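You operate a simulated robot arm through the tools that you are given. There is no shell and no other tool. Be economical: measure what you need, move in short steps, check, and stop when the job is done.

Carry out the task below with a simulated two-armed robot. There is one attempt and no reset: what you move stays moved.

## Task
Fetch the glue tin from the top of the white table and set it on the lower shelf of the wooden table. Pick up the jar that says "Wax" from the top of the white table with one hand, pass it to the other hand and put it on the top of the white counter. Stack the P120 sleeve carton from the top of the white table on top of the P40 sleeve carton. Put one of the order cards from the card holder on the wedge slip. Take the yellow block and put it on the cork top of the wooden bench. Count the glue pots on the top of the grey mat, then put as many of the foam scraps from the top of the grey mat on the cork top of the wooden bench. Any order will do. Set down upright: glue tin, jar.

It is judged by the outcome, as a careful person would: the job done as asked, and still so three seconds after it is handed in. It fails if anything else is knocked over, pushed out of place, dropped, spilled or broken.

## Robot
Two 7-joint arms with two-finger parallel grippers on one trunk, on a base that drives. Base frame: it is fixed to the floor where the robot stands at the start and does not move with it; the origin is under the middle of the robot, x ahead of it, y to its left, z up. Lengths are in cm, angles in rad, forces in N, time in s.
The left shoulder is at the start at [6, 14.7, 54.3], the right one opposite. With the tool pointing down near the work surface each hand reaches from about 32 to 76 cm from the robot's upright axis, wherever it stands, measured 20 degrees to its own side. Places, roughly: cork top of the wooden bench [-330, 260, 90]; foam scrap (8x3x2 cm) [-290, 230, 90]; glue pot [-275, 200, 100]; glue tin [75, 0, 75]; jar [75, -25, 75]; lower shelf of the wooden table [-50, -140, 30]; order card [-25, 75, 50]; sleeve carton [100, -50, 75]; top of the white counter [-130, -40, 90]; wedge slip [-50, -100, 75]; yellow block (11x4x3 cm) [-130, 10, 90]. Payload 3.43 kg a hand.
The tool frame of a hand sits at the grasp point between the pads (the TCP): z along the fingers, y along the line on which they close. The tips reach 3 cm beyond it. The gripper opens to 9.4 cm. The fingers are 2.8 cm wide and 1 cm thick; the gripper's body (5 by 9.6 cm) begins 5.5 cm behind the TCP.
Orientation is that of the tool frame in the base frame, as [roll, pitch, yaw] about the fixed x, y, z axes, in that order (R = Rz(yaw) Ry(pitch) Rx(roll)). With the fingers straight down and closing along the base's y, the tool's x points along the base's -x, its y along +y and its z along -z.

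## Interface
- The arms move only by the tool arm_command. It takes "left_rows", "right_rows" or both (then of equal length, played together; a hand with none holds still); each is a list of rows, each a list of 7 numbers: the gripper command, from -1 (fully open) to 1 (shut), values between in proportion, then the shift along the base's x, y, z in mm, then the turn, a rotation vector about the base's x, y, z in rad. In form: [[grip, x, y, z, ax, ay, az], ...]. A call has 1 to 20 rows; each row shifts and turns the commanded pose from where the row before left it. A row lasts 0.2 s, in which the tool goes at most 5 cm and 0.15 rad; a call with a longer step from one row to the next is refused whole, and so is a gripper value outside its range. A pose out of reach is approached as far as the arm can. The call stops where the force on the tool passes 40 N (or 10 N more than at its start, if that is more) or the arm is blocked; 0.2 s more then pass. Each finger travels about 7.2 cm/s and halts on what it meets, pressing with about 41 N; the grip force reading is that of the motor and also rises with nothing between the fingers. The clock runs only during rows and for 0.2 s after the last one: add rows that do not move to give the fingers time. It gives the time, the measured TCP pose, the force on the tool (base axes), the opening and the grip force at its end, in the units of the frame above (readings bear some noise), with the torque about the TCP (base axes, N m) and any sound that the robot's microphone picked up.
- Cameras (640 x 400 px; columns grow to the right, rows downward): "scene" is now at [0.7, -3.85, 114.43]; the picture's right is [-0.69, -0.73, 0.00], its down [-0.65, 0.62, -0.44] and it looks along [0.32, -0.31, -0.90] (base axes); focal length 214 px, centre (320, 200). "left" rides on the left gripper at [7.6, -1.4, -10.3] in its tool frame; the picture's right is [0.18, 0.98, 0.00], its down [-0.75, 0.14, -0.64] and it looks along [-0.63, 0.12, 0.77] (tool axes); focal length 243 px, centre (320, 200). "right" rides on the right gripper at [7.6, 1.4, -10.3] in its tool frame; the picture's right is [-0.18, 0.98, 0.00], its down [-0.75, -0.14, -0.64] and it looks along [-0.63, -0.12, 0.77] (tool axes); focal length 243 px, centre (320, 200). There is no depth. A picture from a camera that has moved, and an enlarged one, comes with that camera's place and axes in the base frame and with its lens. The place of the scene camera against the robot may be out by one fixed shift of up to 1.2 cm in any direction.
- capture(camera): a new picture of that camera. No time passes.
- slide_trunk(by): slides the trunk up (or, below 0, down) by that many cm; the arms and the scene camera ride with it, the base frame stays. It gives what a move gives, with no picture.
- steer(legs): drives the robot by 1 to 6 legs, each [ahead, left, turn to the left] in cm, cm and rad, along the robot's own axes; the way and the turn of a leg run together, so that a leg with both is an arc; at most 150 cm and 3.142 rad a leg. The arms and the cameras ride along, it lands a little off, and it stops where it bumps. It gives what a move gives.
- aim_head(pan, tilt): turns the head with the scene camera to pan (to the left, within 1.501 rad either way) and tilt (down, from -0.506 to 1.204), counted from straight ahead of the robot. It gives what a move gives.
- zoom(camera, box): a new picture of the part [left, top, right, bottom] of that camera's present view, enlarged. No time passes.
- finish_job(): hands the job in; it is judged then, once.

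Work in short steps. Places have to be worked out from the pictures, the camera data and where the tool is seen: move nearer, look again, correct. Check each grasp and each placing, and mend what went wrong. You have 217 turns and 220 pictures in all, those below and enlarged ones among them. Open the grippers and draw the arms clear of the work before you hand the job in, unless the task says otherwise.

The tools are called after "Emit:" as name(argument=value, ...) on one line, values as JSON. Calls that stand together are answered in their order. arm_command: Moves the arms, as the interface text tells. Its arguments: {"type":"object","properties":{"left_rows":{"type":"array"},"right_rows":{"type":"array"}},"required":[]} The other tools are called the same way: slide_trunk (by) slides the trunk up or down; steer (legs) drives the base; aim_head (pan, tilt) turns the head that bears the scene camera; capture (camera) takes a picture; zoom (camera, box) takes an enlarged picture of a part of a camera's view; finish_job () hands the job in.

At the start:

```text
time: 0.0
left_tcp_pos: [30.78, 4.9, 99.96]
left_tool_rot: [-3.139, 0.002, 3.141]
left_contact_force: [0.6, 0.1, 0.1]
left_torque: [-0.01, 0.02, 0.0]
left_gripper_width: 9.4
left_grip_force: 0.1
right_tcp_pos: [27.97, -26.08, 99.87]
right_tool_rot: [3.141, 0.0, 3.141]
right_contact_force: [-0.5, 0.5, 0.4]
right_torque: [0.0, -0.03, -0.01]
right_gripper_width: 9.38
right_grip_force: 0.0
trunk travel left (down, up): [-25.0, 0.0]
robot x, y, heading: [-0.33, -0.29, 0.001]
head pan, tilt: [-0.759, 1.11]
```

scene: 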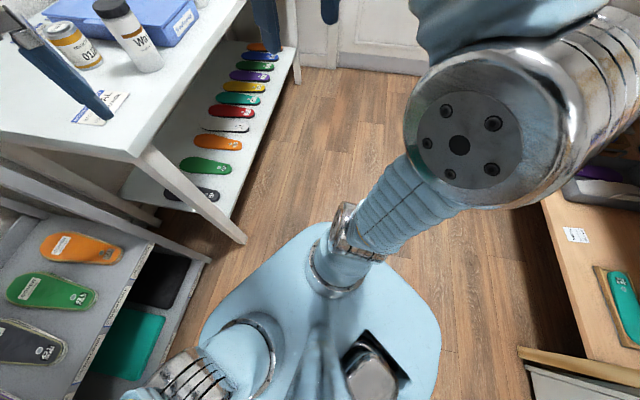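
right: 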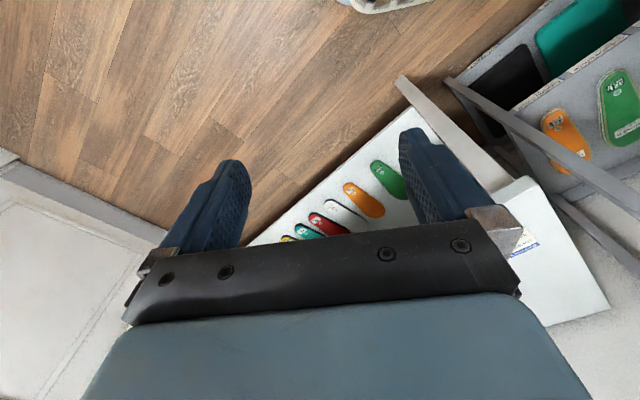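
left: 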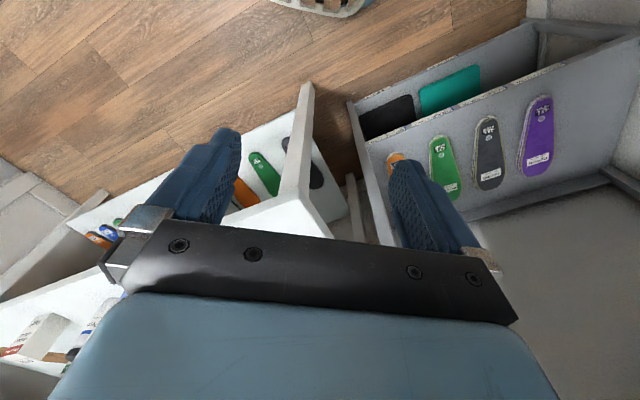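

I start by looking around with the head, to see the white table ahead.

Emit:
aim_head(pan=-0.2, tilt=0.6)

Emit:
capture(camera="scene")

Emit:
aim_head(pan=1.4, tilt=0.5)

Emit:
capture(camera="scene")

Emit:
aim_head(pan=-1.5, tilt=0.5)

Emit:
capture(camera="scene")

```text
time: 1.0
left_tcp_pos: [30.77, 4.87, 99.99]
left_tool_rot: [-3.14, 0.002, -3.141]
left_contact_force: [-1.0, -0.1, 0.0]
left_torque: [0.02, -0.03, -0.03]
left_gripper_width: 9.43
left_grip_force: 0.0
right_tcp_pos: [27.96, -25.94, 99.88]
right_tool_rot: [-3.142, -0.001, -3.141]
right_contact_force: [0.3, 0.1, 0.4]
right_torque: [-0.01, 0.02, 0.03]
right_gripper_width: 9.42
right_grip_force: 0.1
trunk travel left (down, up): [-25.0, 0.0]
robot x, y, heading: [0.11, -0.04, -0.001]
head pan, tilt: [-0.201, 0.6]
```

```text
216 pictures are left
camera scene: at [4.84, -1.33, 118.35], right [-0.2, -0.98, 0.0], down [-0.55, 0.11, -0.82], along [0.81, -0.17, -0.57], focal length 214 px, centre (320, 200)
```

scene: 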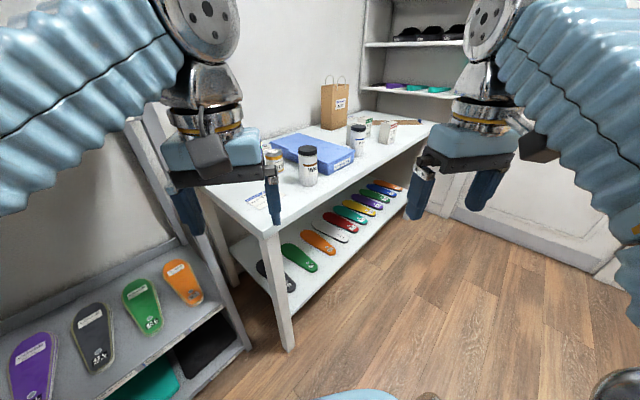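

```text
time: 2.6
left_tcp_pos: [30.76, 4.88, 99.95]
left_tool_rot: [-3.14, 0.001, -3.141]
left_contact_force: [0.8, 0.5, -0.8]
left_torque: [-0.02, 0.0, 0.01]
left_gripper_width: 9.39
left_grip_force: 0.1
right_tcp_pos: [27.87, -25.89, 99.89]
right_tool_rot: [3.14, 0.0, -3.14]
right_contact_force: [0.4, 0.8, 0.3]
right_torque: [-0.03, 0.01, -0.02]
right_gripper_width: 9.39
right_grip_force: 0.0
trunk travel left (down, up): [-25.0, 0.0]
robot x, y, heading: [-0.11, 0.24, 0.002]
head pan, tilt: [1.4, 0.499]
```

```text
215 pictures are left
camera scene: at [-2.27, 9.4, 119.27], right [0.99, -0.17, 0.0], down [-0.08, -0.47, -0.88], along [0.15, 0.87, -0.48], focal length 214 px, centre (320, 200)
```

scene: 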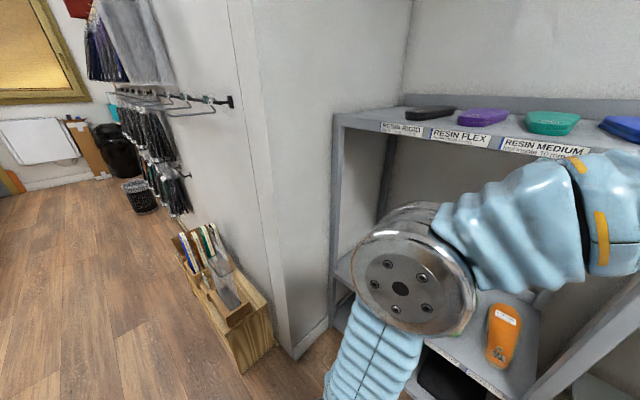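

```text
time: 5.2
left_tcp_pos: [30.74, 4.95, 99.95]
left_tool_rot: [-3.14, 0.001, 3.141]
left_contact_force: [1.1, 0.0, -0.6]
left_torque: [-0.02, 0.01, 0.01]
left_gripper_width: 9.4
left_grip_force: 0.0
right_tcp_pos: [27.97, -25.92, 99.92]
right_tool_rot: [-3.141, 0.0, -3.141]
right_contact_force: [0.0, -0.5, 1.5]
right_torque: [0.0, 0.02, -0.01]
right_gripper_width: 9.4
right_grip_force: 0.1
trunk travel left (down, up): [-25.0, 0.0]
robot x, y, heading: [-0.0, 0.49, -0.003]
head pan, tilt: [-1.499, 0.499]
```

```text
214 pictures are left
camera scene: at [-3.17, -8.64, 119.27], right [-1.0, -0.07, 0.0], down [-0.03, 0.48, -0.88], along [0.06, -0.88, -0.48], focal length 214 px, centre (320, 200)
```

scene: 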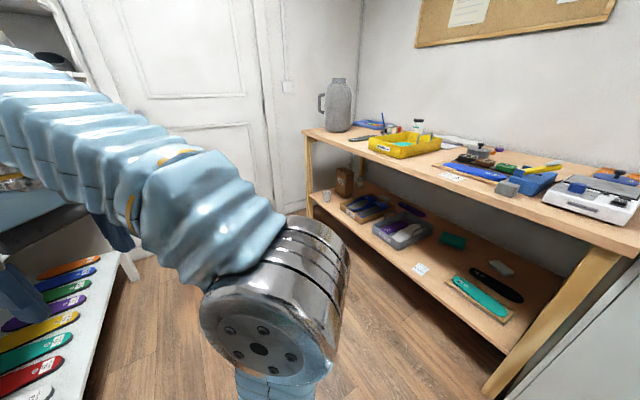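

The white table lies ahead, wooden table to the right, card holder to the left. I zoom on the white table's items to read the labels.

Emit:
aim_head(pan=-0.2, tilt=0.6)

Emit:
zoom(camera="scene", box=[230, 60, 450, 220])

Emit:
aim_head(pan=-1.5, tilt=0.6)

Emit:
zoom(camera="scene", box=[300, 60, 640, 280])

```text
time: 6.6
left_tcp_pos: [30.79, 4.95, 100.03]
left_tool_rot: [-3.14, 0.002, -3.141]
left_contact_force: [-0.1, 0.2, -0.9]
left_torque: [-0.04, 0.03, -0.01]
left_gripper_width: 9.37
left_grip_force: 0.1
right_tcp_pos: [27.88, -25.86, 99.9]
right_tool_rot: [-3.141, 0.0, 3.141]
right_contact_force: [0.1, -0.3, -0.3]
right_torque: [0.03, 0.02, -0.02]
right_gripper_width: 9.37
right_grip_force: 0.1
trunk travel left (down, up): [-25.0, 0.0]
robot x, y, heading: [-0.21, -0.08, 0.001]
head pan, tilt: [-0.201, 0.6]
```

```text
2.50 times, centred on (340, 140) of scene
camera zoom: at [4.84, -1.33, 118.36], right [-0.2, -0.98, 0.0], down [-0.55, 0.11, -0.83], along [0.81, -0.17, -0.56], focal length 536 px, centre (270, 350)
```

zoom: 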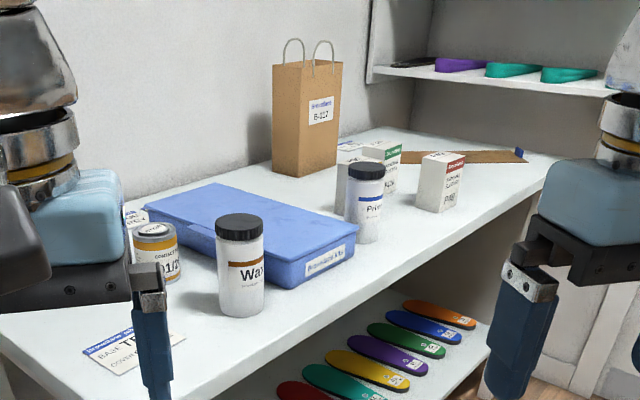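

```text
time: 8.1
left_tcp_pos: [30.75, 4.86, 100.04]
left_tool_rot: [-3.139, 0.002, 3.141]
left_contact_force: [0.5, 0.8, -0.5]
left_torque: [0.01, -0.03, 0.01]
left_gripper_width: 9.42
left_grip_force: 0.0
right_tcp_pos: [27.82, -25.95, 99.94]
right_tool_rot: [-3.141, 0.0, -3.141]
right_contact_force: [-0.2, -0.6, 0.2]
right_torque: [-0.03, 0.03, 0.03]
right_gripper_width: 9.37
right_grip_force: 0.0
trunk travel left (down, up): [-25.0, 0.0]
robot x, y, heading: [0.41, -0.2, 0.001]
head pan, tilt: [-1.499, 0.6]
```

```text
1.82 times, centred on (470, 170) of scene
camera zoom: at [-3.18, -8.38, 118.36], right [-1.0, -0.07, 0.0], down [-0.04, 0.56, -0.83], along [0.06, -0.82, -0.56], focal length 390 px, centre (47, 254)
```

zoom: 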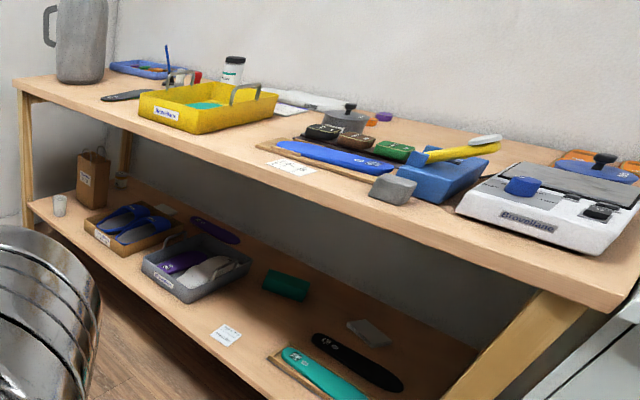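

The white table's front edge runs diagonally from about (50,3) toward (151,-122). I drive in front of it, facing it, and look.

Emit:
steer(legs=[[38, -45, 0], [0, 0, 0.67]])

Emit:
aim_head(pan=0, tilt=0.75)

Emit:
capture(camera="scene")

Emit:
aim_head(pan=-0.9, tilt=0.75)

Emit:
capture(camera="scene")

```text
time: 13.3
left_tcp_pos: [59.15, -22.42, 100.04]
left_tool_rot: [-3.139, 0.001, -2.476]
left_contact_force: [-0.4, 0.4, 0.5]
left_torque: [-0.03, 0.02, 0.02]
left_gripper_width: 9.38
left_grip_force: 0.1
right_tcp_pos: [76.14, -48.39, 99.95]
right_tool_rot: [-3.14, 0.0, -2.476]
right_contact_force: [-0.4, 0.1, -0.7]
right_torque: [0.0, 0.02, 0.03]
right_gripper_width: 9.42
right_grip_force: 0.0
trunk travel left (down, up): [-25.0, 0.0]
robot x, y, heading: [38.14, -45.29, 0.666]
head pan, tilt: [-1.499, 0.6]
```

```text
time: 14.9
left_tcp_pos: [59.36, -22.36, 100.07]
left_tool_rot: [-3.139, 0.001, -2.477]
left_contact_force: [-0.3, 0.4, -0.3]
left_torque: [-0.03, 0.01, 0.0]
left_gripper_width: 9.4
left_grip_force: 0.1
right_tcp_pos: [76.14, -48.43, 99.92]
right_tool_rot: [3.141, -0.001, -2.477]
right_contact_force: [-0.2, -0.1, 0.1]
right_torque: [0.01, 0.01, -0.02]
right_gripper_width: 9.42
right_grip_force: 0.1
trunk travel left (down, up): [-25.0, 0.0]
robot x, y, heading: [37.73, -45.26, 0.665]
head pan, tilt: [0.0, 0.75]
```

```text
211 pictures are left
camera scene: at [41.43, -41.51, 117.07], right [0.62, -0.79, 0.0], down [-0.54, -0.42, -0.73], along [0.58, 0.45, -0.68], focal length 214 px, centre (320, 200)
```

scene: 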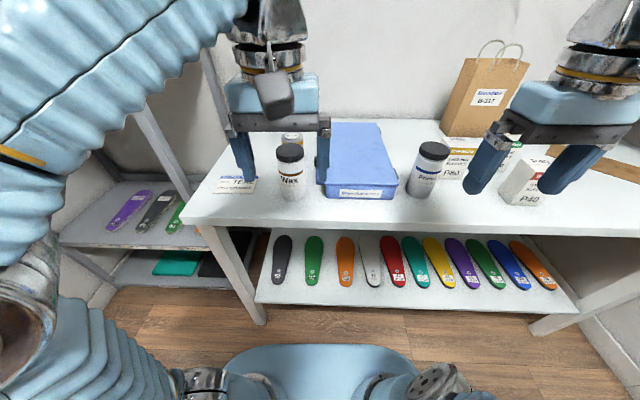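

```text
time: 16.1
left_tcp_pos: [59.28, -22.37, 99.97]
left_tool_rot: [-3.139, 0.002, -2.475]
left_contact_force: [0.2, -0.1, 0.5]
left_torque: [0.01, 0.02, -0.01]
left_gripper_width: 9.4
left_grip_force: 0.0
right_tcp_pos: [76.05, -48.4, 99.99]
right_tool_rot: [3.141, 0.0, -2.476]
right_contact_force: [0.5, -0.1, 0.2]
right_torque: [-0.02, 0.02, 0.02]
right_gripper_width: 9.39
right_grip_force: 0.0
trunk travel left (down, up): [-25.0, 0.0]
robot x, y, heading: [38.09, -45.23, 0.669]
head pan, tilt: [-0.901, 0.75]
```

```text
210 pictures are left
camera scene: at [42.97, -48.54, 117.07], right [-0.23, -0.97, 0.0], down [-0.66, 0.16, -0.73], along [0.71, -0.17, -0.68], focal length 214 px, centre (320, 200)
```

scene: 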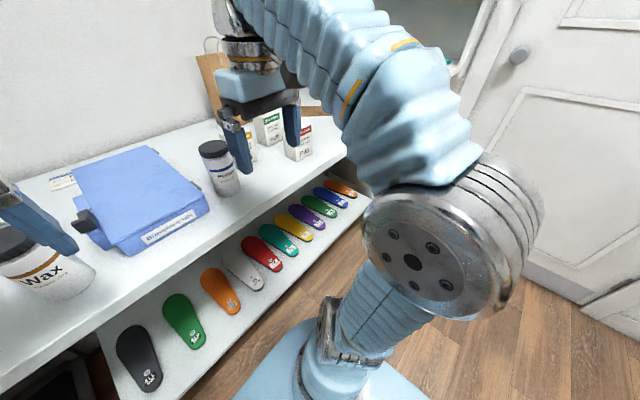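

Zoom in to read the cartons.

Emit:
zoom(camera="scene", box=[195, 90, 335, 180])

```text
4.44 times, centred on (265, 135) of scene
camera zoom: at [42.97, -48.54, 117.07], right [-0.23, -0.97, 0.0], down [-0.66, 0.16, -0.73], along [0.71, -0.17, -0.68], focal length 953 px, centre (564, 489)
```

zoom: 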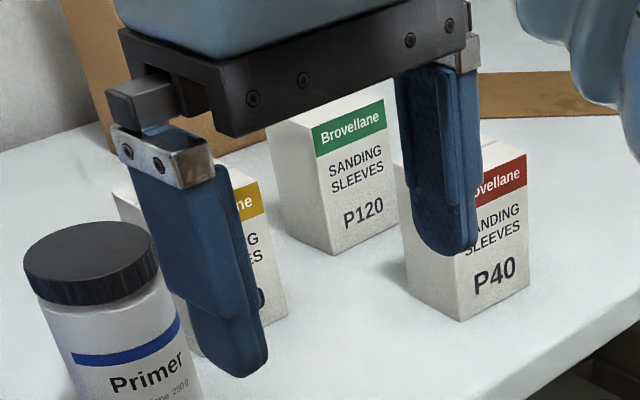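

P120 is the green carton (behind), P40 the red one. I move along the table to face the cartons.

Emit:
steer(legs=[[4, -50, 0]])

Emit:
aim_head(pan=-0.1, tilt=0.75)

Emit:
capture(camera="scene")

Emit:
capture(camera="right")

```text
time: 19.0
left_tcp_pos: [93.59, -59.52, 100.05]
left_tool_rot: [-3.14, 0.002, -2.475]
left_contact_force: [0.9, 0.4, -0.5]
left_torque: [0.0, 0.01, -0.01]
left_gripper_width: 9.4
left_grip_force: 0.0
right_tcp_pos: [110.29, -85.48, 99.98]
right_tool_rot: [-3.142, 0.0, -2.474]
right_contact_force: [-0.5, -0.4, 0.0]
right_torque: [0.03, 0.01, -0.01]
right_gripper_width: 9.41
right_grip_force: 0.0
trunk travel left (down, up): [-25.0, 0.0]
robot x, y, heading: [72.39, -82.19, 0.669]
head pan, tilt: [-0.901, 0.75]
```

```text
time: 20.2
left_tcp_pos: [93.58, -59.51, 99.86]
left_tool_rot: [-3.14, 0.002, -2.474]
left_contact_force: [-0.2, 0.5, 0.0]
left_torque: [0.0, 0.01, 0.01]
left_gripper_width: 9.41
left_grip_force: 0.0
right_tcp_pos: [110.36, -85.53, 99.97]
right_tool_rot: [3.141, 0.001, -2.473]
right_contact_force: [0.2, -0.1, 0.1]
right_torque: [0.02, -0.01, 0.04]
right_gripper_width: 9.39
right_grip_force: 0.0
trunk travel left (down, up): [-25.0, 0.0]
robot x, y, heading: [72.33, -82.49, 0.671]
head pan, tilt: [-0.099, 0.75]
```

```text
208 pictures are left
camera scene: at [76.19, -79.31, 117.07], right [0.54, -0.84, 0.0], down [-0.58, -0.37, -0.73], along [0.62, 0.39, -0.68], focal length 214 px, centre (320, 200)
```

scene: 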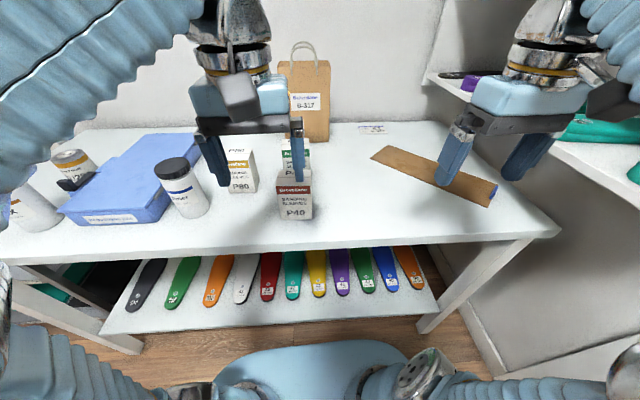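

```text
207 pictures are left
camera right: at [103.44, -89.1, 110.3], right [-0.46, 0.89, 0.0], down [0.68, 0.35, 0.64], along [0.57, 0.3, -0.77], focal length 243 px, centre (320, 200)
```

right: 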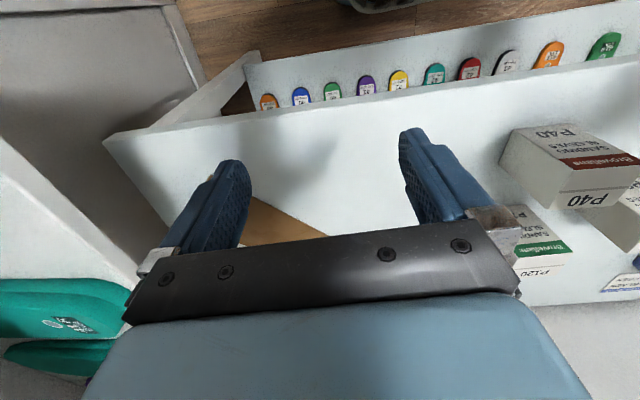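

The table top comes out at z≈80 by triangulation. I move the base right a little, and swing the left hand aside to see the cartons.

Emit:
steer(legs=[[0, -12, 0]])

Emit:
arm_command(left_rows=[[-1, 0, 0, 40, 0, 0, 0], [-1, -25, 31, 10, 0, 0, 0], [-1, -25, 31, 0, 0, 0, 0], [-1, -25, 31, 0, 0, 0, 0], [-1, -25, 31, 0, 0, 0, 0], [-1, 0, 0, 0, 0, 0, 0]])

Emit:
capture(camera="scene")

Emit:
zoom(camera="scene", box=[200, 120, 320, 195])

Emit:
capture(camera="left")

```text
time: 21.4
left_tcp_pos: [100.98, -69.04, 99.98]
left_tool_rot: [-3.141, 0.001, -2.473]
left_contact_force: [-0.5, 0.5, 0.6]
left_torque: [-0.01, 0.01, -0.03]
left_gripper_width: 9.43
left_grip_force: 0.0
right_tcp_pos: [117.85, -94.96, 99.88]
right_tool_rot: [-3.14, 0.001, -2.474]
right_contact_force: [-0.8, 0.8, -0.5]
right_torque: [-0.01, -0.04, 0.01]
right_gripper_width: 9.4
right_grip_force: 0.1
trunk travel left (down, up): [-25.0, 0.0]
robot x, y, heading: [79.96, -91.73, 0.667]
head pan, tilt: [-0.099, 0.75]
```

```text
time: 22.8
left_tcp_pos: [95.93, -61.77, 100.64]
left_tool_rot: [-3.138, 0.014, -2.475]
left_contact_force: [-0.4, 0.1, 0.0]
left_torque: [0.04, 0.0, -0.02]
left_gripper_width: 9.41
left_grip_force: 0.1
left hand out of reach, approached as far as the arm can: row 1, 2, 3, 4
right_tcp_pos: [117.81, -94.9, 99.88]
right_tool_rot: [-3.141, 0.0, -2.475]
right_contact_force: [0.9, -0.5, 0.6]
right_torque: [0.0, -0.01, -0.01]
right_gripper_width: 9.39
right_grip_force: 0.1
trunk travel left (down, up): [-25.0, 0.0]
robot x, y, heading: [79.74, -91.89, 0.664]
head pan, tilt: [-0.099, 0.75]
```

```text
206 pictures are left
camera scene: at [83.67, -88.81, 117.07], right [0.54, -0.84, 0.0], down [-0.57, -0.37, -0.73], along [0.62, 0.39, -0.68], focal length 214 px, centre (320, 200)
```

scene: 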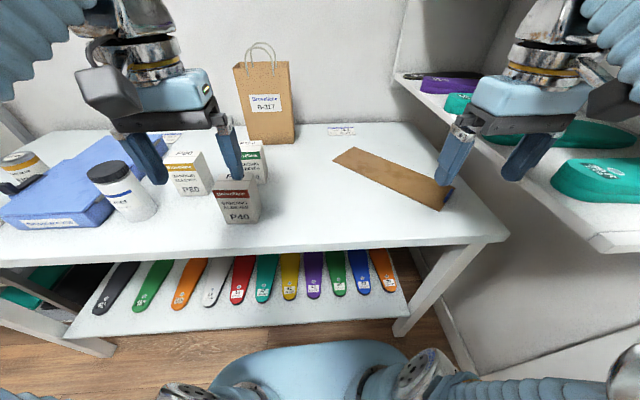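

```text
5.33 times, centred on (260, 158) of scene
camera zoom: at [83.67, -88.81, 117.07], right [0.54, -0.84, 0.0], down [-0.57, -0.37, -0.73], along [0.62, 0.39, -0.68], focal length 1144 px, centre (640, 427)
```

zoom: 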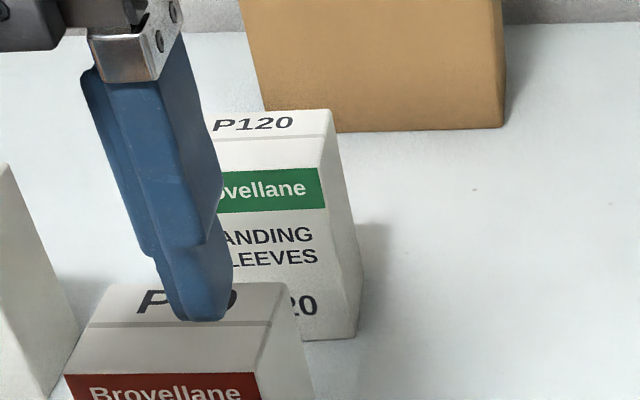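

```text
204 pictures are left
camera left: at [90.78, -67.78, 110.72], right [-0.75, 0.66, -0.01], down [0.5, 0.57, 0.65], along [0.43, 0.49, -0.76], focal length 243 px, centre (320, 200)
```

left: 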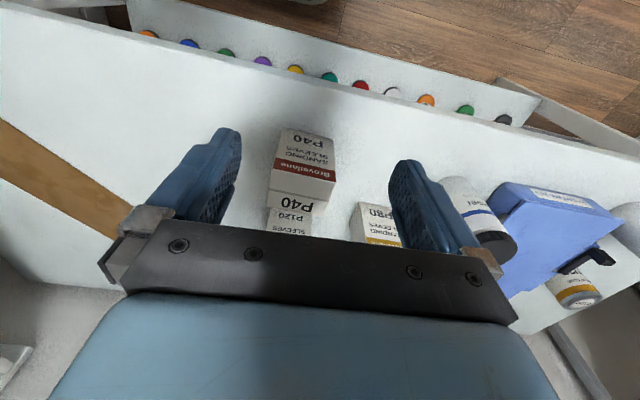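

I zoom in on the cartons from the left wrist camera to see their shape.

Emit:
zoom(camera="left", box=[240, 110, 400, 250])

Emit:
zoom(camera="scene", box=[150, 120, 310, 240])

```text
2.86 times, centred on (320, 180) of left
camera zoom: at [90.78, -67.78, 110.72], right [-0.75, 0.66, -0.01], down [0.5, 0.57, 0.65], along [0.43, 0.49, -0.76], focal length 693 px, centre (320, 257)
```

zoom: 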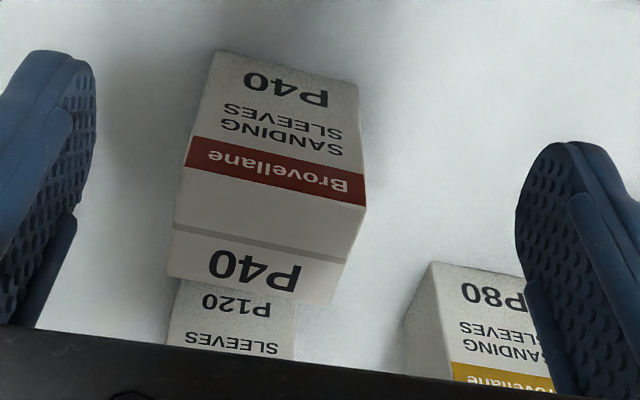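

```text
3.33 times, centred on (230, 180) of scene
camera zoom: at [83.67, -88.81, 117.07], right [0.54, -0.84, 0.0], down [-0.57, -0.37, -0.73], along [0.62, 0.39, -0.68], focal length 715 px, centre (620, 267)
```

zoom: 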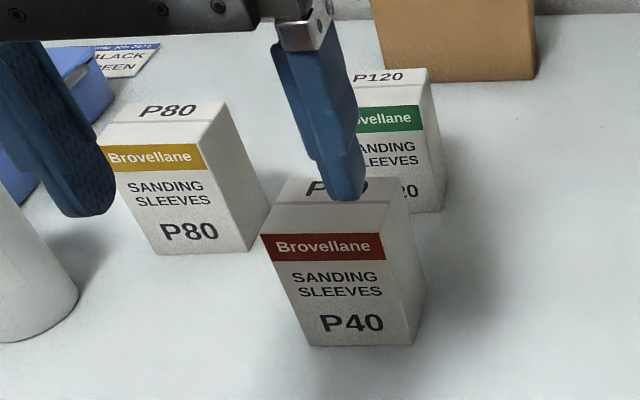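

P40 is a 7×5.5×10 cm box near (103.6,-55.4) and P120 near (115.3,-47.4), its width in line with the left gripper's closing line. I move the left hand above P120.

Emit:
arm_command(left_rows=[[-1, 38, 28, 0, 0, 0, 0], [-1, 38, 28, 0, 0, 0, 0], [-1, 38, 28, 0, 0, 0, 0], [-1, 38, 28, 0, 0, 0, 0], [-1, 38, 28, 0, 0, 0, 0], [-1, 0, 0, 0, 0, 0, 0]])

Emit:
capture(camera="left")

Emit:
capture(camera="scene")

```text
time: 24.2
left_tcp_pos: [103.3, -55.76, 99.44]
left_tool_rot: [-3.139, 0.006, -2.475]
left_contact_force: [-0.3, -0.3, 1.3]
left_torque: [-0.04, 0.0, 0.0]
left_gripper_width: 9.38
left_grip_force: 0.0
left hand out of reach, approached as far as the arm can: row 1, 2, 3, 4, 5
right_tcp_pos: [117.95, -95.0, 99.97]
right_tool_rot: [3.141, 0.001, -2.475]
right_contact_force: [-0.6, -0.4, -0.6]
right_torque: [-0.01, -0.02, -0.01]
right_gripper_width: 9.39
right_grip_force: 0.1
trunk travel left (down, up): [-25.0, 0.0]
robot x, y, heading: [79.71, -91.84, 0.662]
head pan, tilt: [-0.099, 0.75]
```

```text
201 pictures are left
camera left: at [98.17, -61.77, 109.65], right [-0.75, 0.66, 0.0], down [0.5, 0.58, 0.65], along [0.43, 0.48, -0.76], focal length 243 px, centre (320, 200)
```

left: 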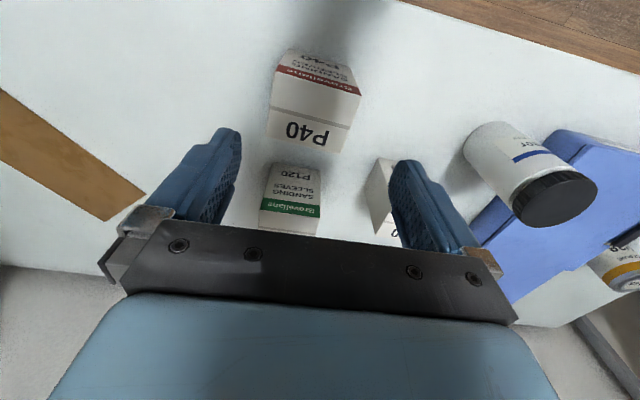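

```text
200 pictures are left
camera scene: at [83.68, -88.81, 117.07], right [0.54, -0.84, 0.0], down [-0.58, -0.37, -0.73], along [0.62, 0.39, -0.68], focal length 214 px, centre (320, 200)
```

scene: 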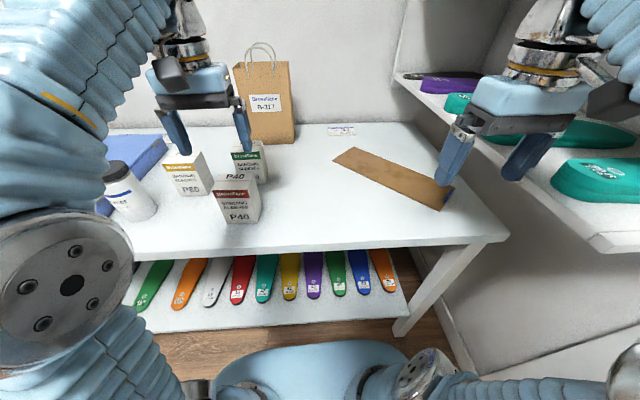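

At this height a vertical tool only reaches ~43 cm, so I tilt the left tool forward by 0.5 rad to gain reach.

Emit:
arm_command(left_rows=[[-1, 0, 0, 0, 0.077, -0.098, 0], [-1, 0, 0, 0, 0.077, -0.098, 0], [-1, 0, 0, 0, 0.077, -0.098, 0], [-1, 0, 0, 0, 0.077, -0.098, 0], [-1, 0, 0, 0, 0, 0, 0]])

Emit:
capture(camera="left")

```text
time: 25.4
left_tcp_pos: [103.43, -55.96, 99.45]
left_tool_rot: [-3.141, 0.503, -2.473]
left_contact_force: [-0.9, 1.2, -0.5]
left_torque: [0.01, -0.05, 0.0]
left_gripper_width: 9.37
left_grip_force: 0.1
right_tcp_pos: [117.83, -94.97, 100.0]
right_tool_rot: [-3.141, 0.0, -2.476]
right_contact_force: [0.5, -0.3, 0.4]
right_torque: [0.0, -0.01, 0.01]
right_gripper_width: 9.4
right_grip_force: 0.0
trunk travel left (down, up): [-25.0, 0.0]
robot x, y, heading: [79.37, -91.78, 0.668]
head pan, tilt: [-0.099, 0.75]
```

```text
199 pictures are left
camera left: at [95.18, -64.31, 104.73], right [-0.73, 0.67, -0.09], down [0.19, 0.33, 0.93], along [0.65, 0.66, -0.37], focal length 243 px, centre (320, 200)
```

left: 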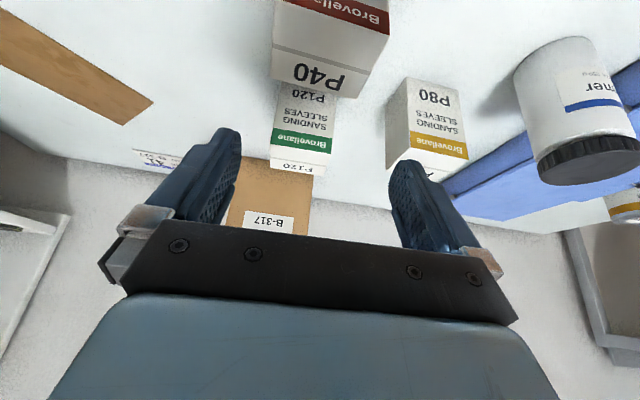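

P120's centre comes out near (115.2,-47.8). I move above it.

Emit:
arm_command(left_rows=[[-1, 29, 20, -6, 0, 0, 0], [-1, 29, 20, -6, 0, 0, 0.03], [-1, 30, 21, -6, 0, 0, 0.03], [-1, 30, 21, -6, 0, 0, 0], [-1, 0, 0, 0, 0, 0, 0]])

Emit:
capture(camera="left")

Emit:
zoom(camera="scene", box=[150, 90, 310, 230])

```text
time: 26.6
left_tcp_pos: [115.13, -47.77, 97.11]
left_tool_rot: [-3.139, 0.5, -2.415]
left_contact_force: [1.1, 1.1, 0.0]
left_torque: [0.03, 0.0, 0.02]
left_gripper_width: 9.41
left_grip_force: 0.0
right_tcp_pos: [117.92, -94.95, 100.0]
right_tool_rot: [3.141, -0.001, -2.475]
right_contact_force: [0.1, -0.3, 0.2]
right_torque: [-0.01, 0.03, 0.0]
right_gripper_width: 9.42
right_grip_force: 0.1
trunk travel left (down, up): [-25.0, 0.0]
robot x, y, heading: [79.84, -91.79, 0.665]
head pan, tilt: [-0.099, 0.75]
```

```text
198 pictures are left
camera left: at [107.46, -56.65, 102.39], right [-0.77, 0.63, -0.09], down [0.17, 0.34, 0.92], along [0.61, 0.7, -0.37], focal length 243 px, centre (320, 200)
```

left: 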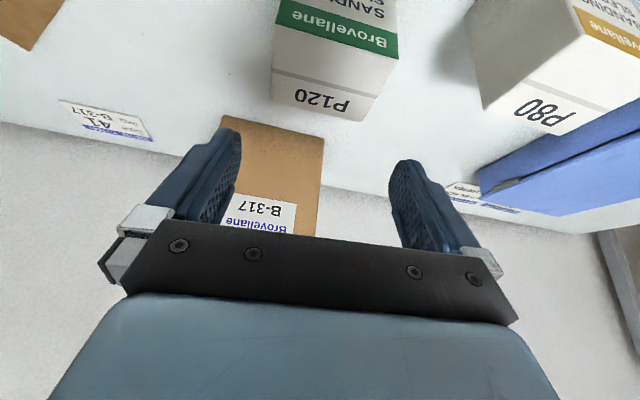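

```text
2.86 times, centred on (230, 160) of scene
camera zoom: at [83.7, -88.8, 117.07], right [0.54, -0.84, 0.0], down [-0.58, -0.37, -0.73], along [0.62, 0.39, -0.68], focal length 613 px, centre (577, 314)
```

zoom: 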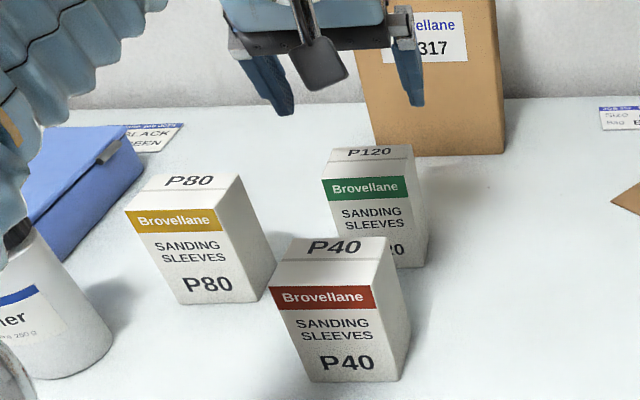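

The P120 centre is confirmed near (115.2,-47.9). I lower the hand around it.

Emit:
arm_command(left_rows=[[-1, 0, 0, -30, 0, 0, 0], [-1, 0, 0, -30, 0, 0, -0.02], [-1, 0, -1, -30, 0, 0, 0], [-1, 0, 0, -16, 0, 0, 0], [-1, 0, 0, 0, 0, 0, 0]])

Emit:
capture(camera="left")

Emit:
zoom(camera="scene", box=[150, 90, 310, 230])

```text
time: 27.8
left_tcp_pos: [115.25, -47.86, 86.39]
left_tool_rot: [-3.14, 0.5, -2.435]
left_contact_force: [1.2, 1.2, -0.3]
left_torque: [0.0, -0.04, 0.04]
left_gripper_width: 9.41
left_grip_force: 0.1
right_tcp_pos: [117.85, -95.0, 100.01]
right_tool_rot: [-3.141, -0.001, -2.473]
right_contact_force: [0.5, 0.1, -0.2]
right_torque: [-0.02, 0.03, 0.0]
right_gripper_width: 9.41
right_grip_force: 0.2
trunk travel left (down, up): [-25.0, 0.0]
robot x, y, heading: [79.85, -91.76, 0.67]
head pan, tilt: [-0.099, 0.75]
```

```text
196 pictures are left
camera left: at [107.35, -56.56, 91.76], right [-0.76, 0.64, -0.09], down [0.18, 0.34, 0.92], along [0.62, 0.69, -0.37], focal length 243 px, centre (320, 200)
```

left: 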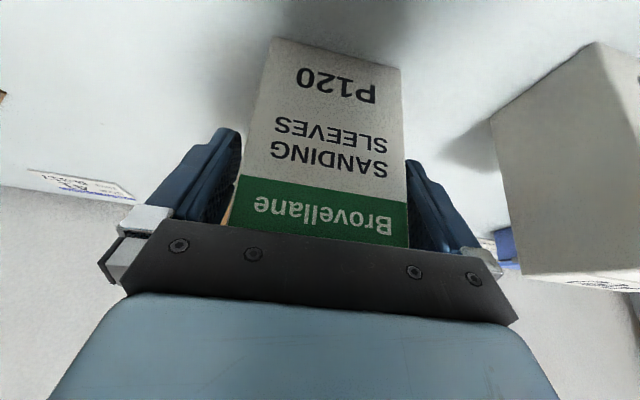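

```text
2.86 times, centred on (230, 160) of scene
camera zoom: at [83.68, -88.81, 117.07], right [0.54, -0.84, 0.0], down [-0.58, -0.37, -0.73], along [0.62, 0.39, -0.68], focal length 613 px, centre (577, 314)
```

zoom: 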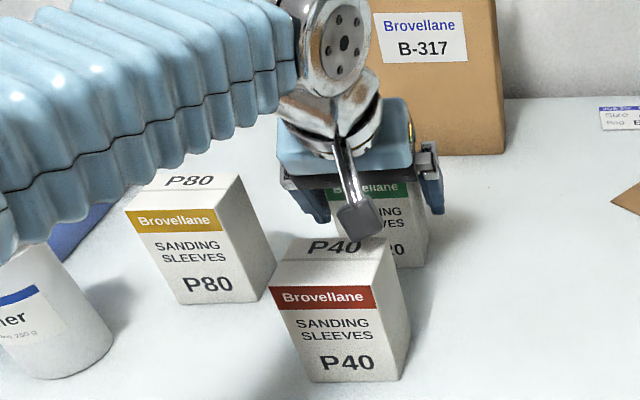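

The carton is between the fingers. I close the gripper.

Emit:
arm_command(left_rows=[[0, 0, 0, 0, 0, 0, 0], [0.4, 0, 0, 0, 0, 0, 0], [1, 0, 0, 0, 0, 0, 0], [1, 0, 0, 0, 0, 0, 0], [1, 0, 0, 0, 0, 0, 0]])

```text
time: 29.0
left_tcp_pos: [115.25, -47.86, 86.34]
left_tool_rot: [-3.14, 0.5, -2.434]
left_contact_force: [-0.1, -1.2, 0.4]
left_torque: [-0.11, -0.09, -0.04]
left_gripper_width: 7.4
left_grip_force: 40.9
right_tcp_pos: [117.79, -94.9, 99.97]
right_tool_rot: [3.141, 0.0, -2.475]
right_contact_force: [-0.8, 1.0, 0.0]
right_torque: [0.01, -0.01, -0.03]
right_gripper_width: 9.4
right_grip_force: 0.0
trunk travel left (down, up): [-25.0, 0.0]
robot x, y, heading: [79.93, -91.77, 0.665]
head pan, tilt: [-0.099, 0.75]
```

Gripped at 7.4 cm. Lifting straight up 12 cm.

Emit:
arm_command(left_rows=[[1, 0, 0, 30, 0, 0, 0], [1, 0, 0, 30, 0, 0, 0], [1, 0, 0, 30, 0, 0, 0], [1, 0, 0, 30, 0, 0, 0], [1, 0, 0, 0, 0, 0, 0]])

Emit:
zoom(camera="scene", box=[150, 90, 310, 230])

Emit:
capture(camera="left")

```text
time: 30.2
left_tcp_pos: [115.33, -48.0, 98.56]
left_tool_rot: [-3.139, 0.5, -2.434]
left_contact_force: [0.1, -0.5, -1.3]
left_torque: [-0.03, -0.02, -0.03]
left_gripper_width: 7.39
left_grip_force: 41.4
right_tcp_pos: [117.77, -94.9, 99.88]
right_tool_rot: [3.14, 0.0, -2.474]
right_contact_force: [-0.6, -0.4, 0.1]
right_torque: [0.01, -0.04, 0.01]
right_gripper_width: 9.4
right_grip_force: 0.0
trunk travel left (down, up): [-25.0, 0.0]
robot x, y, heading: [79.95, -91.83, 0.665]
head pan, tilt: [-0.099, 0.75]
```

```text
2.86 times, centred on (230, 160) of scene
camera zoom: at [83.68, -88.81, 117.07], right [0.54, -0.84, 0.0], down [-0.58, -0.37, -0.73], along [0.62, 0.39, -0.68], focal length 613 px, centre (577, 314)
```

zoom: 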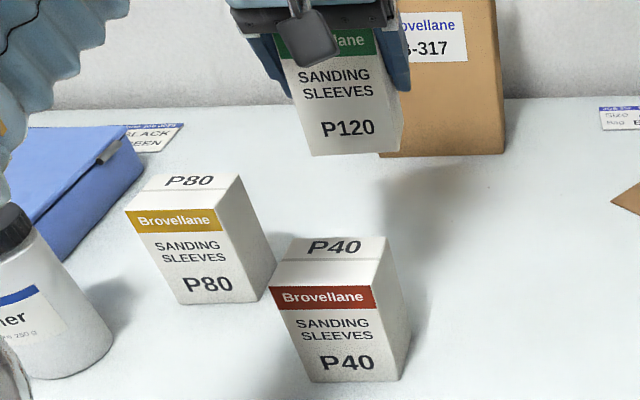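

```text
193 pictures are left
camera left: at [107.34, -56.6, 103.81], right [-0.76, 0.64, -0.09], down [0.18, 0.34, 0.92], along [0.62, 0.69, -0.37], focal length 243 px, centre (320, 200)
```

left: 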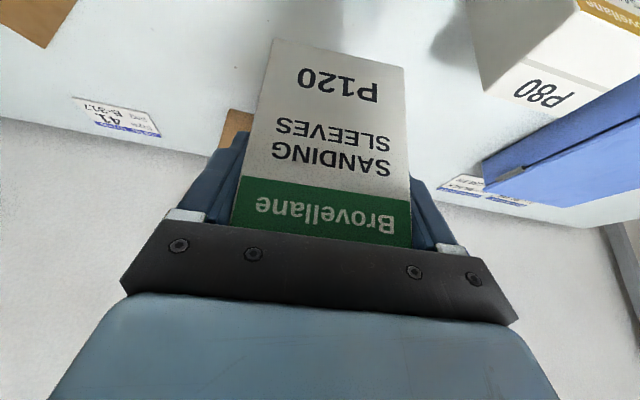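

P120 is held level. P40's top centre, cross-checked with the wrist view, is near (103.6,-56.2); I carry P120 over it with ~2 cm clearance.

Emit:
arm_command(left_rows=[[1, -29, -20, 0, 0, 0, 0], [1, -30, -21, 0, 0, 0, 0], [1, -29, -20, 0, 0, 0, 0], [1, -30, -21, 0, 0, 0, 0], [1, 0, 0, 0, 0, 0, 0]])

Emit:
zoom(camera="scene", box=[150, 90, 310, 230])

Emit:
capture(camera="left")

```text
time: 31.4
left_tcp_pos: [103.43, -56.01, 98.32]
left_tool_rot: [-3.141, 0.501, -2.433]
left_contact_force: [0.1, 0.7, -1.5]
left_torque: [0.02, 0.0, 0.02]
left_gripper_width: 7.4
left_grip_force: 40.8
right_tcp_pos: [117.79, -95.03, 100.0]
right_tool_rot: [-3.14, 0.001, -2.474]
right_contact_force: [0.5, 0.2, -0.3]
right_torque: [0.01, -0.02, -0.01]
right_gripper_width: 9.4
right_grip_force: 0.0
trunk travel left (down, up): [-25.0, 0.0]
robot x, y, heading: [79.91, -92.01, 0.665]
head pan, tilt: [-0.099, 0.75]
```

```text
2.86 times, centred on (230, 160) of scene
camera zoom: at [83.66, -88.81, 117.07], right [0.54, -0.84, 0.0], down [-0.57, -0.37, -0.73], along [0.62, 0.39, -0.68], focal length 613 px, centre (577, 314)
```

zoom: 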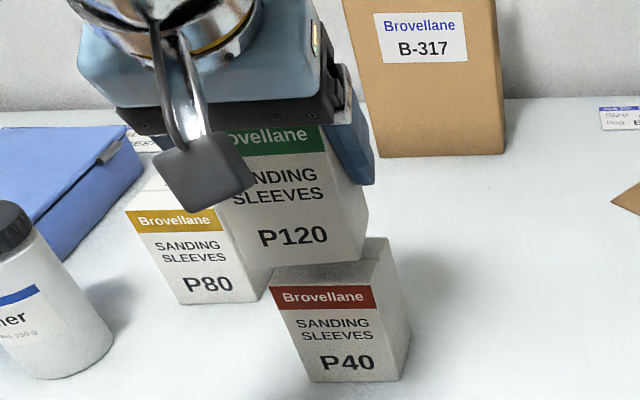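

```text
191 pictures are left
camera left: at [95.54, -64.7, 103.7], right [-0.76, 0.64, -0.09], down [0.18, 0.34, 0.92], along [0.62, 0.69, -0.37], focal length 243 px, centre (320, 200)
```

left: 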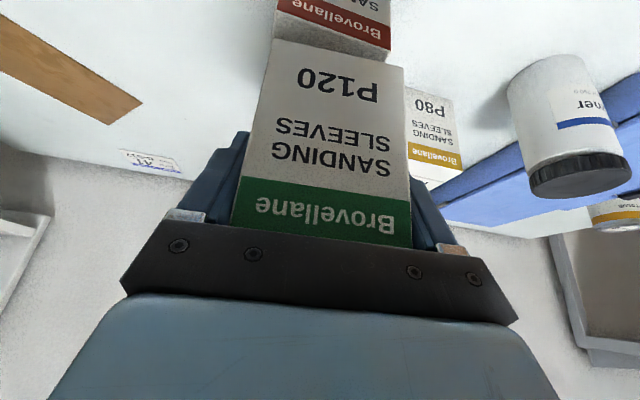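

P120 is about 0.5 cm too far left; I correct and lower most of the gap.

Emit:
arm_command(left_rows=[[1, 4, -4, 0, 0, 0, 0], [1, 0, 0, -10, 0, 0, 0], [1, 0, 0, -6, 0, 0, 0], [1, 0, 0, 0, 0, 0, 0]])

Emit:
zoom(camera="scene", box=[170, 100, 290, 230])

```text
time: 32.4
left_tcp_pos: [103.93, -56.4, 96.79]
left_tool_rot: [-3.141, 0.501, -2.433]
left_contact_force: [-0.2, -0.8, -1.9]
left_torque: [0.03, 0.01, -0.01]
left_gripper_width: 7.4
left_grip_force: 40.3
right_tcp_pos: [117.82, -95.01, 99.87]
right_tool_rot: [-3.142, -0.002, -2.475]
right_contact_force: [-0.1, 0.1, -1.1]
right_torque: [-0.02, -0.01, 0.0]
right_gripper_width: 9.42
right_grip_force: 0.0
trunk travel left (down, up): [-25.0, 0.0]
robot x, y, heading: [79.75, -91.77, 0.665]
head pan, tilt: [-0.099, 0.75]
```

```text
3.08 times, centred on (230, 165) of scene
camera zoom: at [83.67, -88.81, 117.07], right [0.54, -0.84, 0.0], down [-0.58, -0.37, -0.73], along [0.62, 0.39, -0.68], focal length 660 px, centre (597, 308)
```

zoom: 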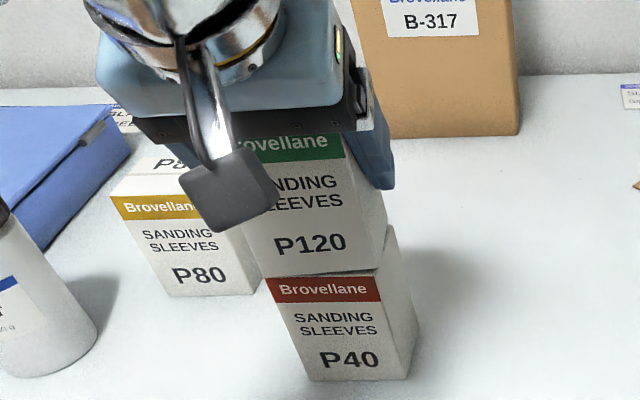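

Nicely aligned, about 0.5 cm gap left. I lower in small steps watching the force.

Emit:
arm_command(left_rows=[[1, 0, 0, -3, 0, 0, 0], [1, 0, 0, -2, 0, 0, 0], [1, 0, 0, 0, 0, 0, 0]])

```text
time: 33.2
left_tcp_pos: [103.71, -56.47, 96.44]
left_tool_rot: [-3.138, 0.504, -2.432]
left_contact_force: [-0.1, 0.0, 13.5]
left_torque: [-0.07, 0.12, -0.05]
left_gripper_width: 7.38
left_grip_force: 40.7
right_tcp_pos: [117.86, -95.11, 99.87]
right_tool_rot: [3.14, 0.0, -2.475]
right_contact_force: [0.2, -0.1, -0.1]
right_torque: [0.0, -0.02, -0.01]
right_gripper_width: 9.39
right_grip_force: 0.0
trunk travel left (down, up): [-25.0, 0.0]
robot x, y, heading: [80.25, -91.75, 0.669]
head pan, tilt: [-0.099, 0.75]
```

Contact made (13 N). I release slowly, then lift.

Emit:
arm_command(left_rows=[[0.5, 0, 0, 0, 0, 0, 0], [0, 0, 0, 0, 0, 0, 0], [-1, 0, 0, 0, 0, 0, 0], [-1, 0, 0, 0, 0, 0, 0], [-1, 0, 0, 0, 0, 0, 0]])

Emit:
capture(camera="left")

```text
time: 34.4
left_tcp_pos: [103.96, -56.34, 96.25]
left_tool_rot: [-3.14, 0.501, -2.433]
left_contact_force: [-0.3, -0.3, 0.5]
left_torque: [-0.01, 0.0, -0.01]
left_gripper_width: 9.41
left_grip_force: 0.1
right_tcp_pos: [117.9, -95.03, 99.95]
right_tool_rot: [-3.14, 0.0, -2.475]
right_contact_force: [-0.2, -1.3, 0.9]
right_torque: [-0.01, 0.01, 0.04]
right_gripper_width: 9.37
right_grip_force: 0.1
trunk travel left (down, up): [-25.0, 0.0]
robot x, y, heading: [80.06, -91.92, 0.663]
head pan, tilt: [-0.099, 0.75]
```

```text
189 pictures are left
camera left: at [95.97, -65.11, 101.63], right [-0.76, 0.64, -0.09], down [0.18, 0.34, 0.92], along [0.62, 0.69, -0.37], focal length 243 px, centre (320, 200)
```

left: 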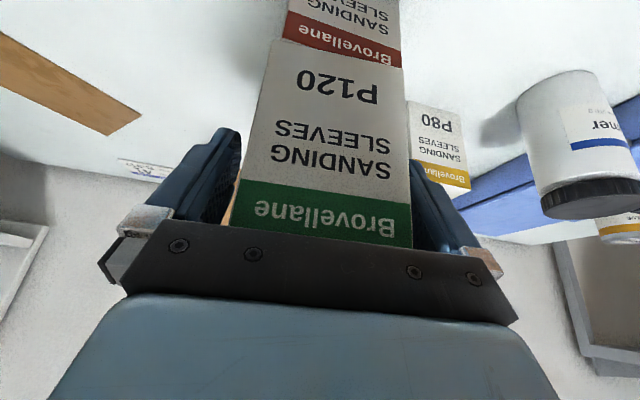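

Released; now I lift straight up (nudging 3 mm to centre the fingers).

Emit:
arm_command(left_rows=[[-1, -2, 2, 0, 0, 0, 0], [-1, 0, 0, 30, 0, 0, 0], [-1, 0, 0, 30, 0, 0, 0], [-1, 0, 0, 25, 0, 0, 0], [-1, 0, 0, 0, 0, 0, 0]])

Emit:
zoom(camera="scene", box=[150, 80, 310, 230])

```text
time: 35.6
left_tcp_pos: [103.61, -56.21, 104.74]
left_tool_rot: [-3.14, 0.501, -2.434]
left_contact_force: [-0.1, 1.1, -0.6]
left_torque: [0.02, -0.01, 0.0]
left_gripper_width: 9.42
left_grip_force: 0.0
right_tcp_pos: [117.79, -94.98, 99.88]
right_tool_rot: [-3.141, -0.001, -2.476]
right_contact_force: [0.0, 0.7, 1.4]
right_torque: [-0.02, 0.0, 0.0]
right_gripper_width: 9.38
right_grip_force: 0.0
trunk travel left (down, up): [-25.0, 0.0]
robot x, y, heading: [80.19, -91.8, 0.668]
head pan, tilt: [-0.099, 0.75]
```

```text
2.67 times, centred on (230, 155) of scene
camera zoom: at [83.68, -88.82, 117.07], right [0.54, -0.84, 0.0], down [-0.58, -0.37, -0.73], along [0.62, 0.39, -0.68], focal length 572 px, centre (560, 320)
```

zoom: 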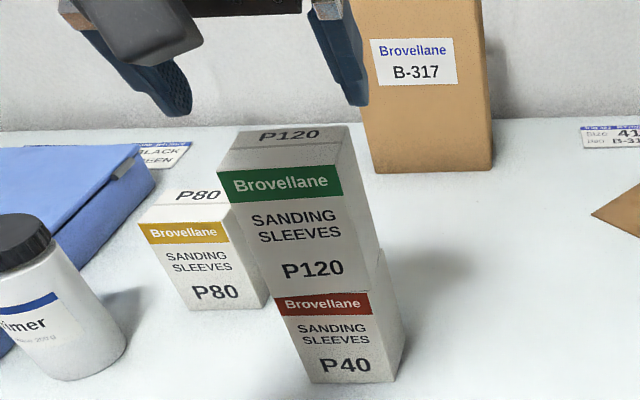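

The stack stands well. Next the Wax jar (≈(70,-11)) with the left hand: I back off, slide left along the table and look.

Emit:
steer(legs=[[-9, 0, 0], [0, 58, 0], [6, 0, 0]])

Emit:
aim_head(pan=0.1, tilt=0.75)

Emit:
capture(camera="scene")

Emit:
capture(camera="left")

```text
time: 40.2
left_tcp_pos: [65.14, -12.36, 104.78]
left_tool_rot: [-3.139, 0.503, -2.43]
left_contact_force: [0.3, -0.1, 0.6]
left_torque: [0.0, -0.01, 0.01]
left_gripper_width: 9.4
left_grip_force: 0.1
right_tcp_pos: [79.45, -51.23, 99.89]
right_tool_rot: [3.141, -0.001, -2.473]
right_contact_force: [0.5, -0.6, -0.2]
right_torque: [0.0, -0.02, 0.0]
right_gripper_width: 9.4
right_grip_force: 0.1
trunk travel left (down, up): [-25.0, 0.0]
robot x, y, heading: [41.39, -48.48, 0.672]
head pan, tilt: [-0.099, 0.75]
```

```text
time: 40.9
left_tcp_pos: [65.1, -12.38, 104.8]
left_tool_rot: [-3.139, 0.5, -2.43]
left_contact_force: [0.2, 0.4, 0.0]
left_torque: [0.02, 0.02, 0.01]
left_gripper_width: 9.39
left_grip_force: 0.1
right_tcp_pos: [79.52, -51.1, 99.89]
right_tool_rot: [-3.14, 0.0, -2.471]
right_contact_force: [0.0, 0.5, -0.4]
right_torque: [-0.02, -0.02, -0.02]
right_gripper_width: 9.41
right_grip_force: 0.0
trunk travel left (down, up): [-25.0, 0.0]
robot x, y, heading: [41.15, -48.29, 0.673]
head pan, tilt: [0.099, 0.75]
```

```text
187 pictures are left
camera scene: at [44.26, -43.81, 117.07], right [0.7, -0.72, 0.0], down [-0.49, -0.47, -0.73], along [0.53, 0.51, -0.68], focal length 214 px, centre (320, 200)
```

scene: 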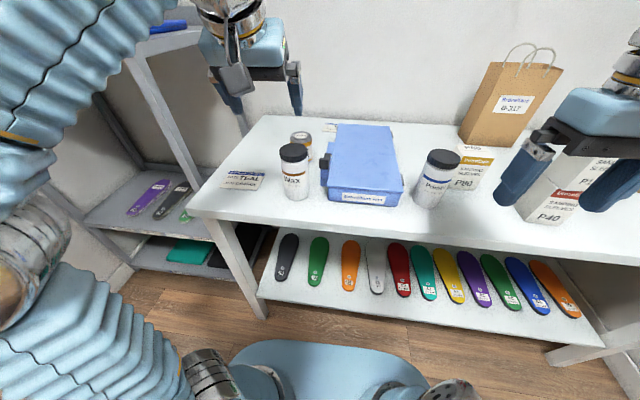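

```text
186 pictures are left
camera left: at [57.21, -21.16, 110.16], right [-0.76, 0.64, -0.09], down [0.17, 0.34, 0.92], along [0.62, 0.69, -0.37], focal length 243 px, centre (320, 200)
```

left: 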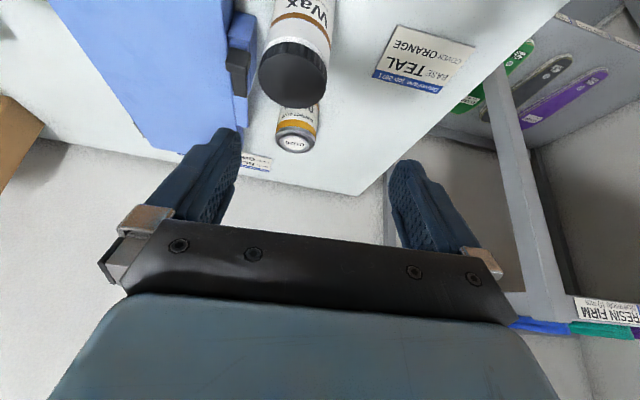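

I zoom on the jar and tin to measure their clearance from the blue box.

Emit:
zoom(camera="scene", box=[210, 110, 410, 220])

Emit:
zoom(camera="left", box=[200, 0, 440, 180])

```text
3.20 times, centred on (310, 165) of scene
camera zoom: at [44.26, -43.81, 117.07], right [0.7, -0.72, 0.0], down [-0.49, -0.47, -0.73], along [0.53, 0.51, -0.68], focal length 686 px, centre (352, 312)
```

zoom: 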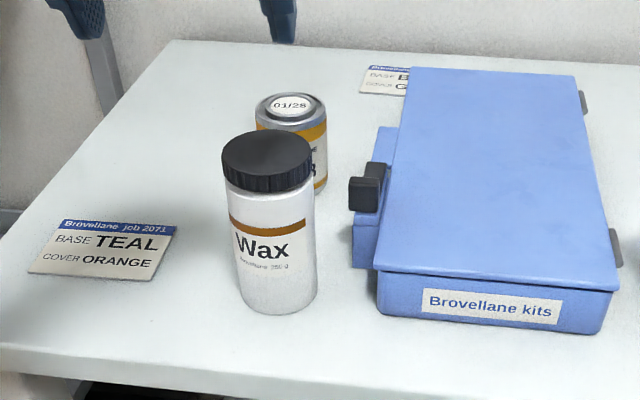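

```text
2.22 times, centred on (320, 90) of left
camera zoom: at [57.21, -21.16, 110.16], right [-0.76, 0.64, -0.09], down [0.17, 0.34, 0.92], along [0.62, 0.69, -0.37], focal length 539 px, centre (320, 444)
```

zoom: 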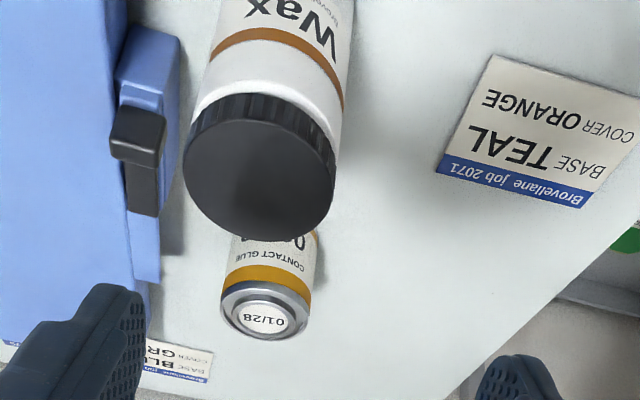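

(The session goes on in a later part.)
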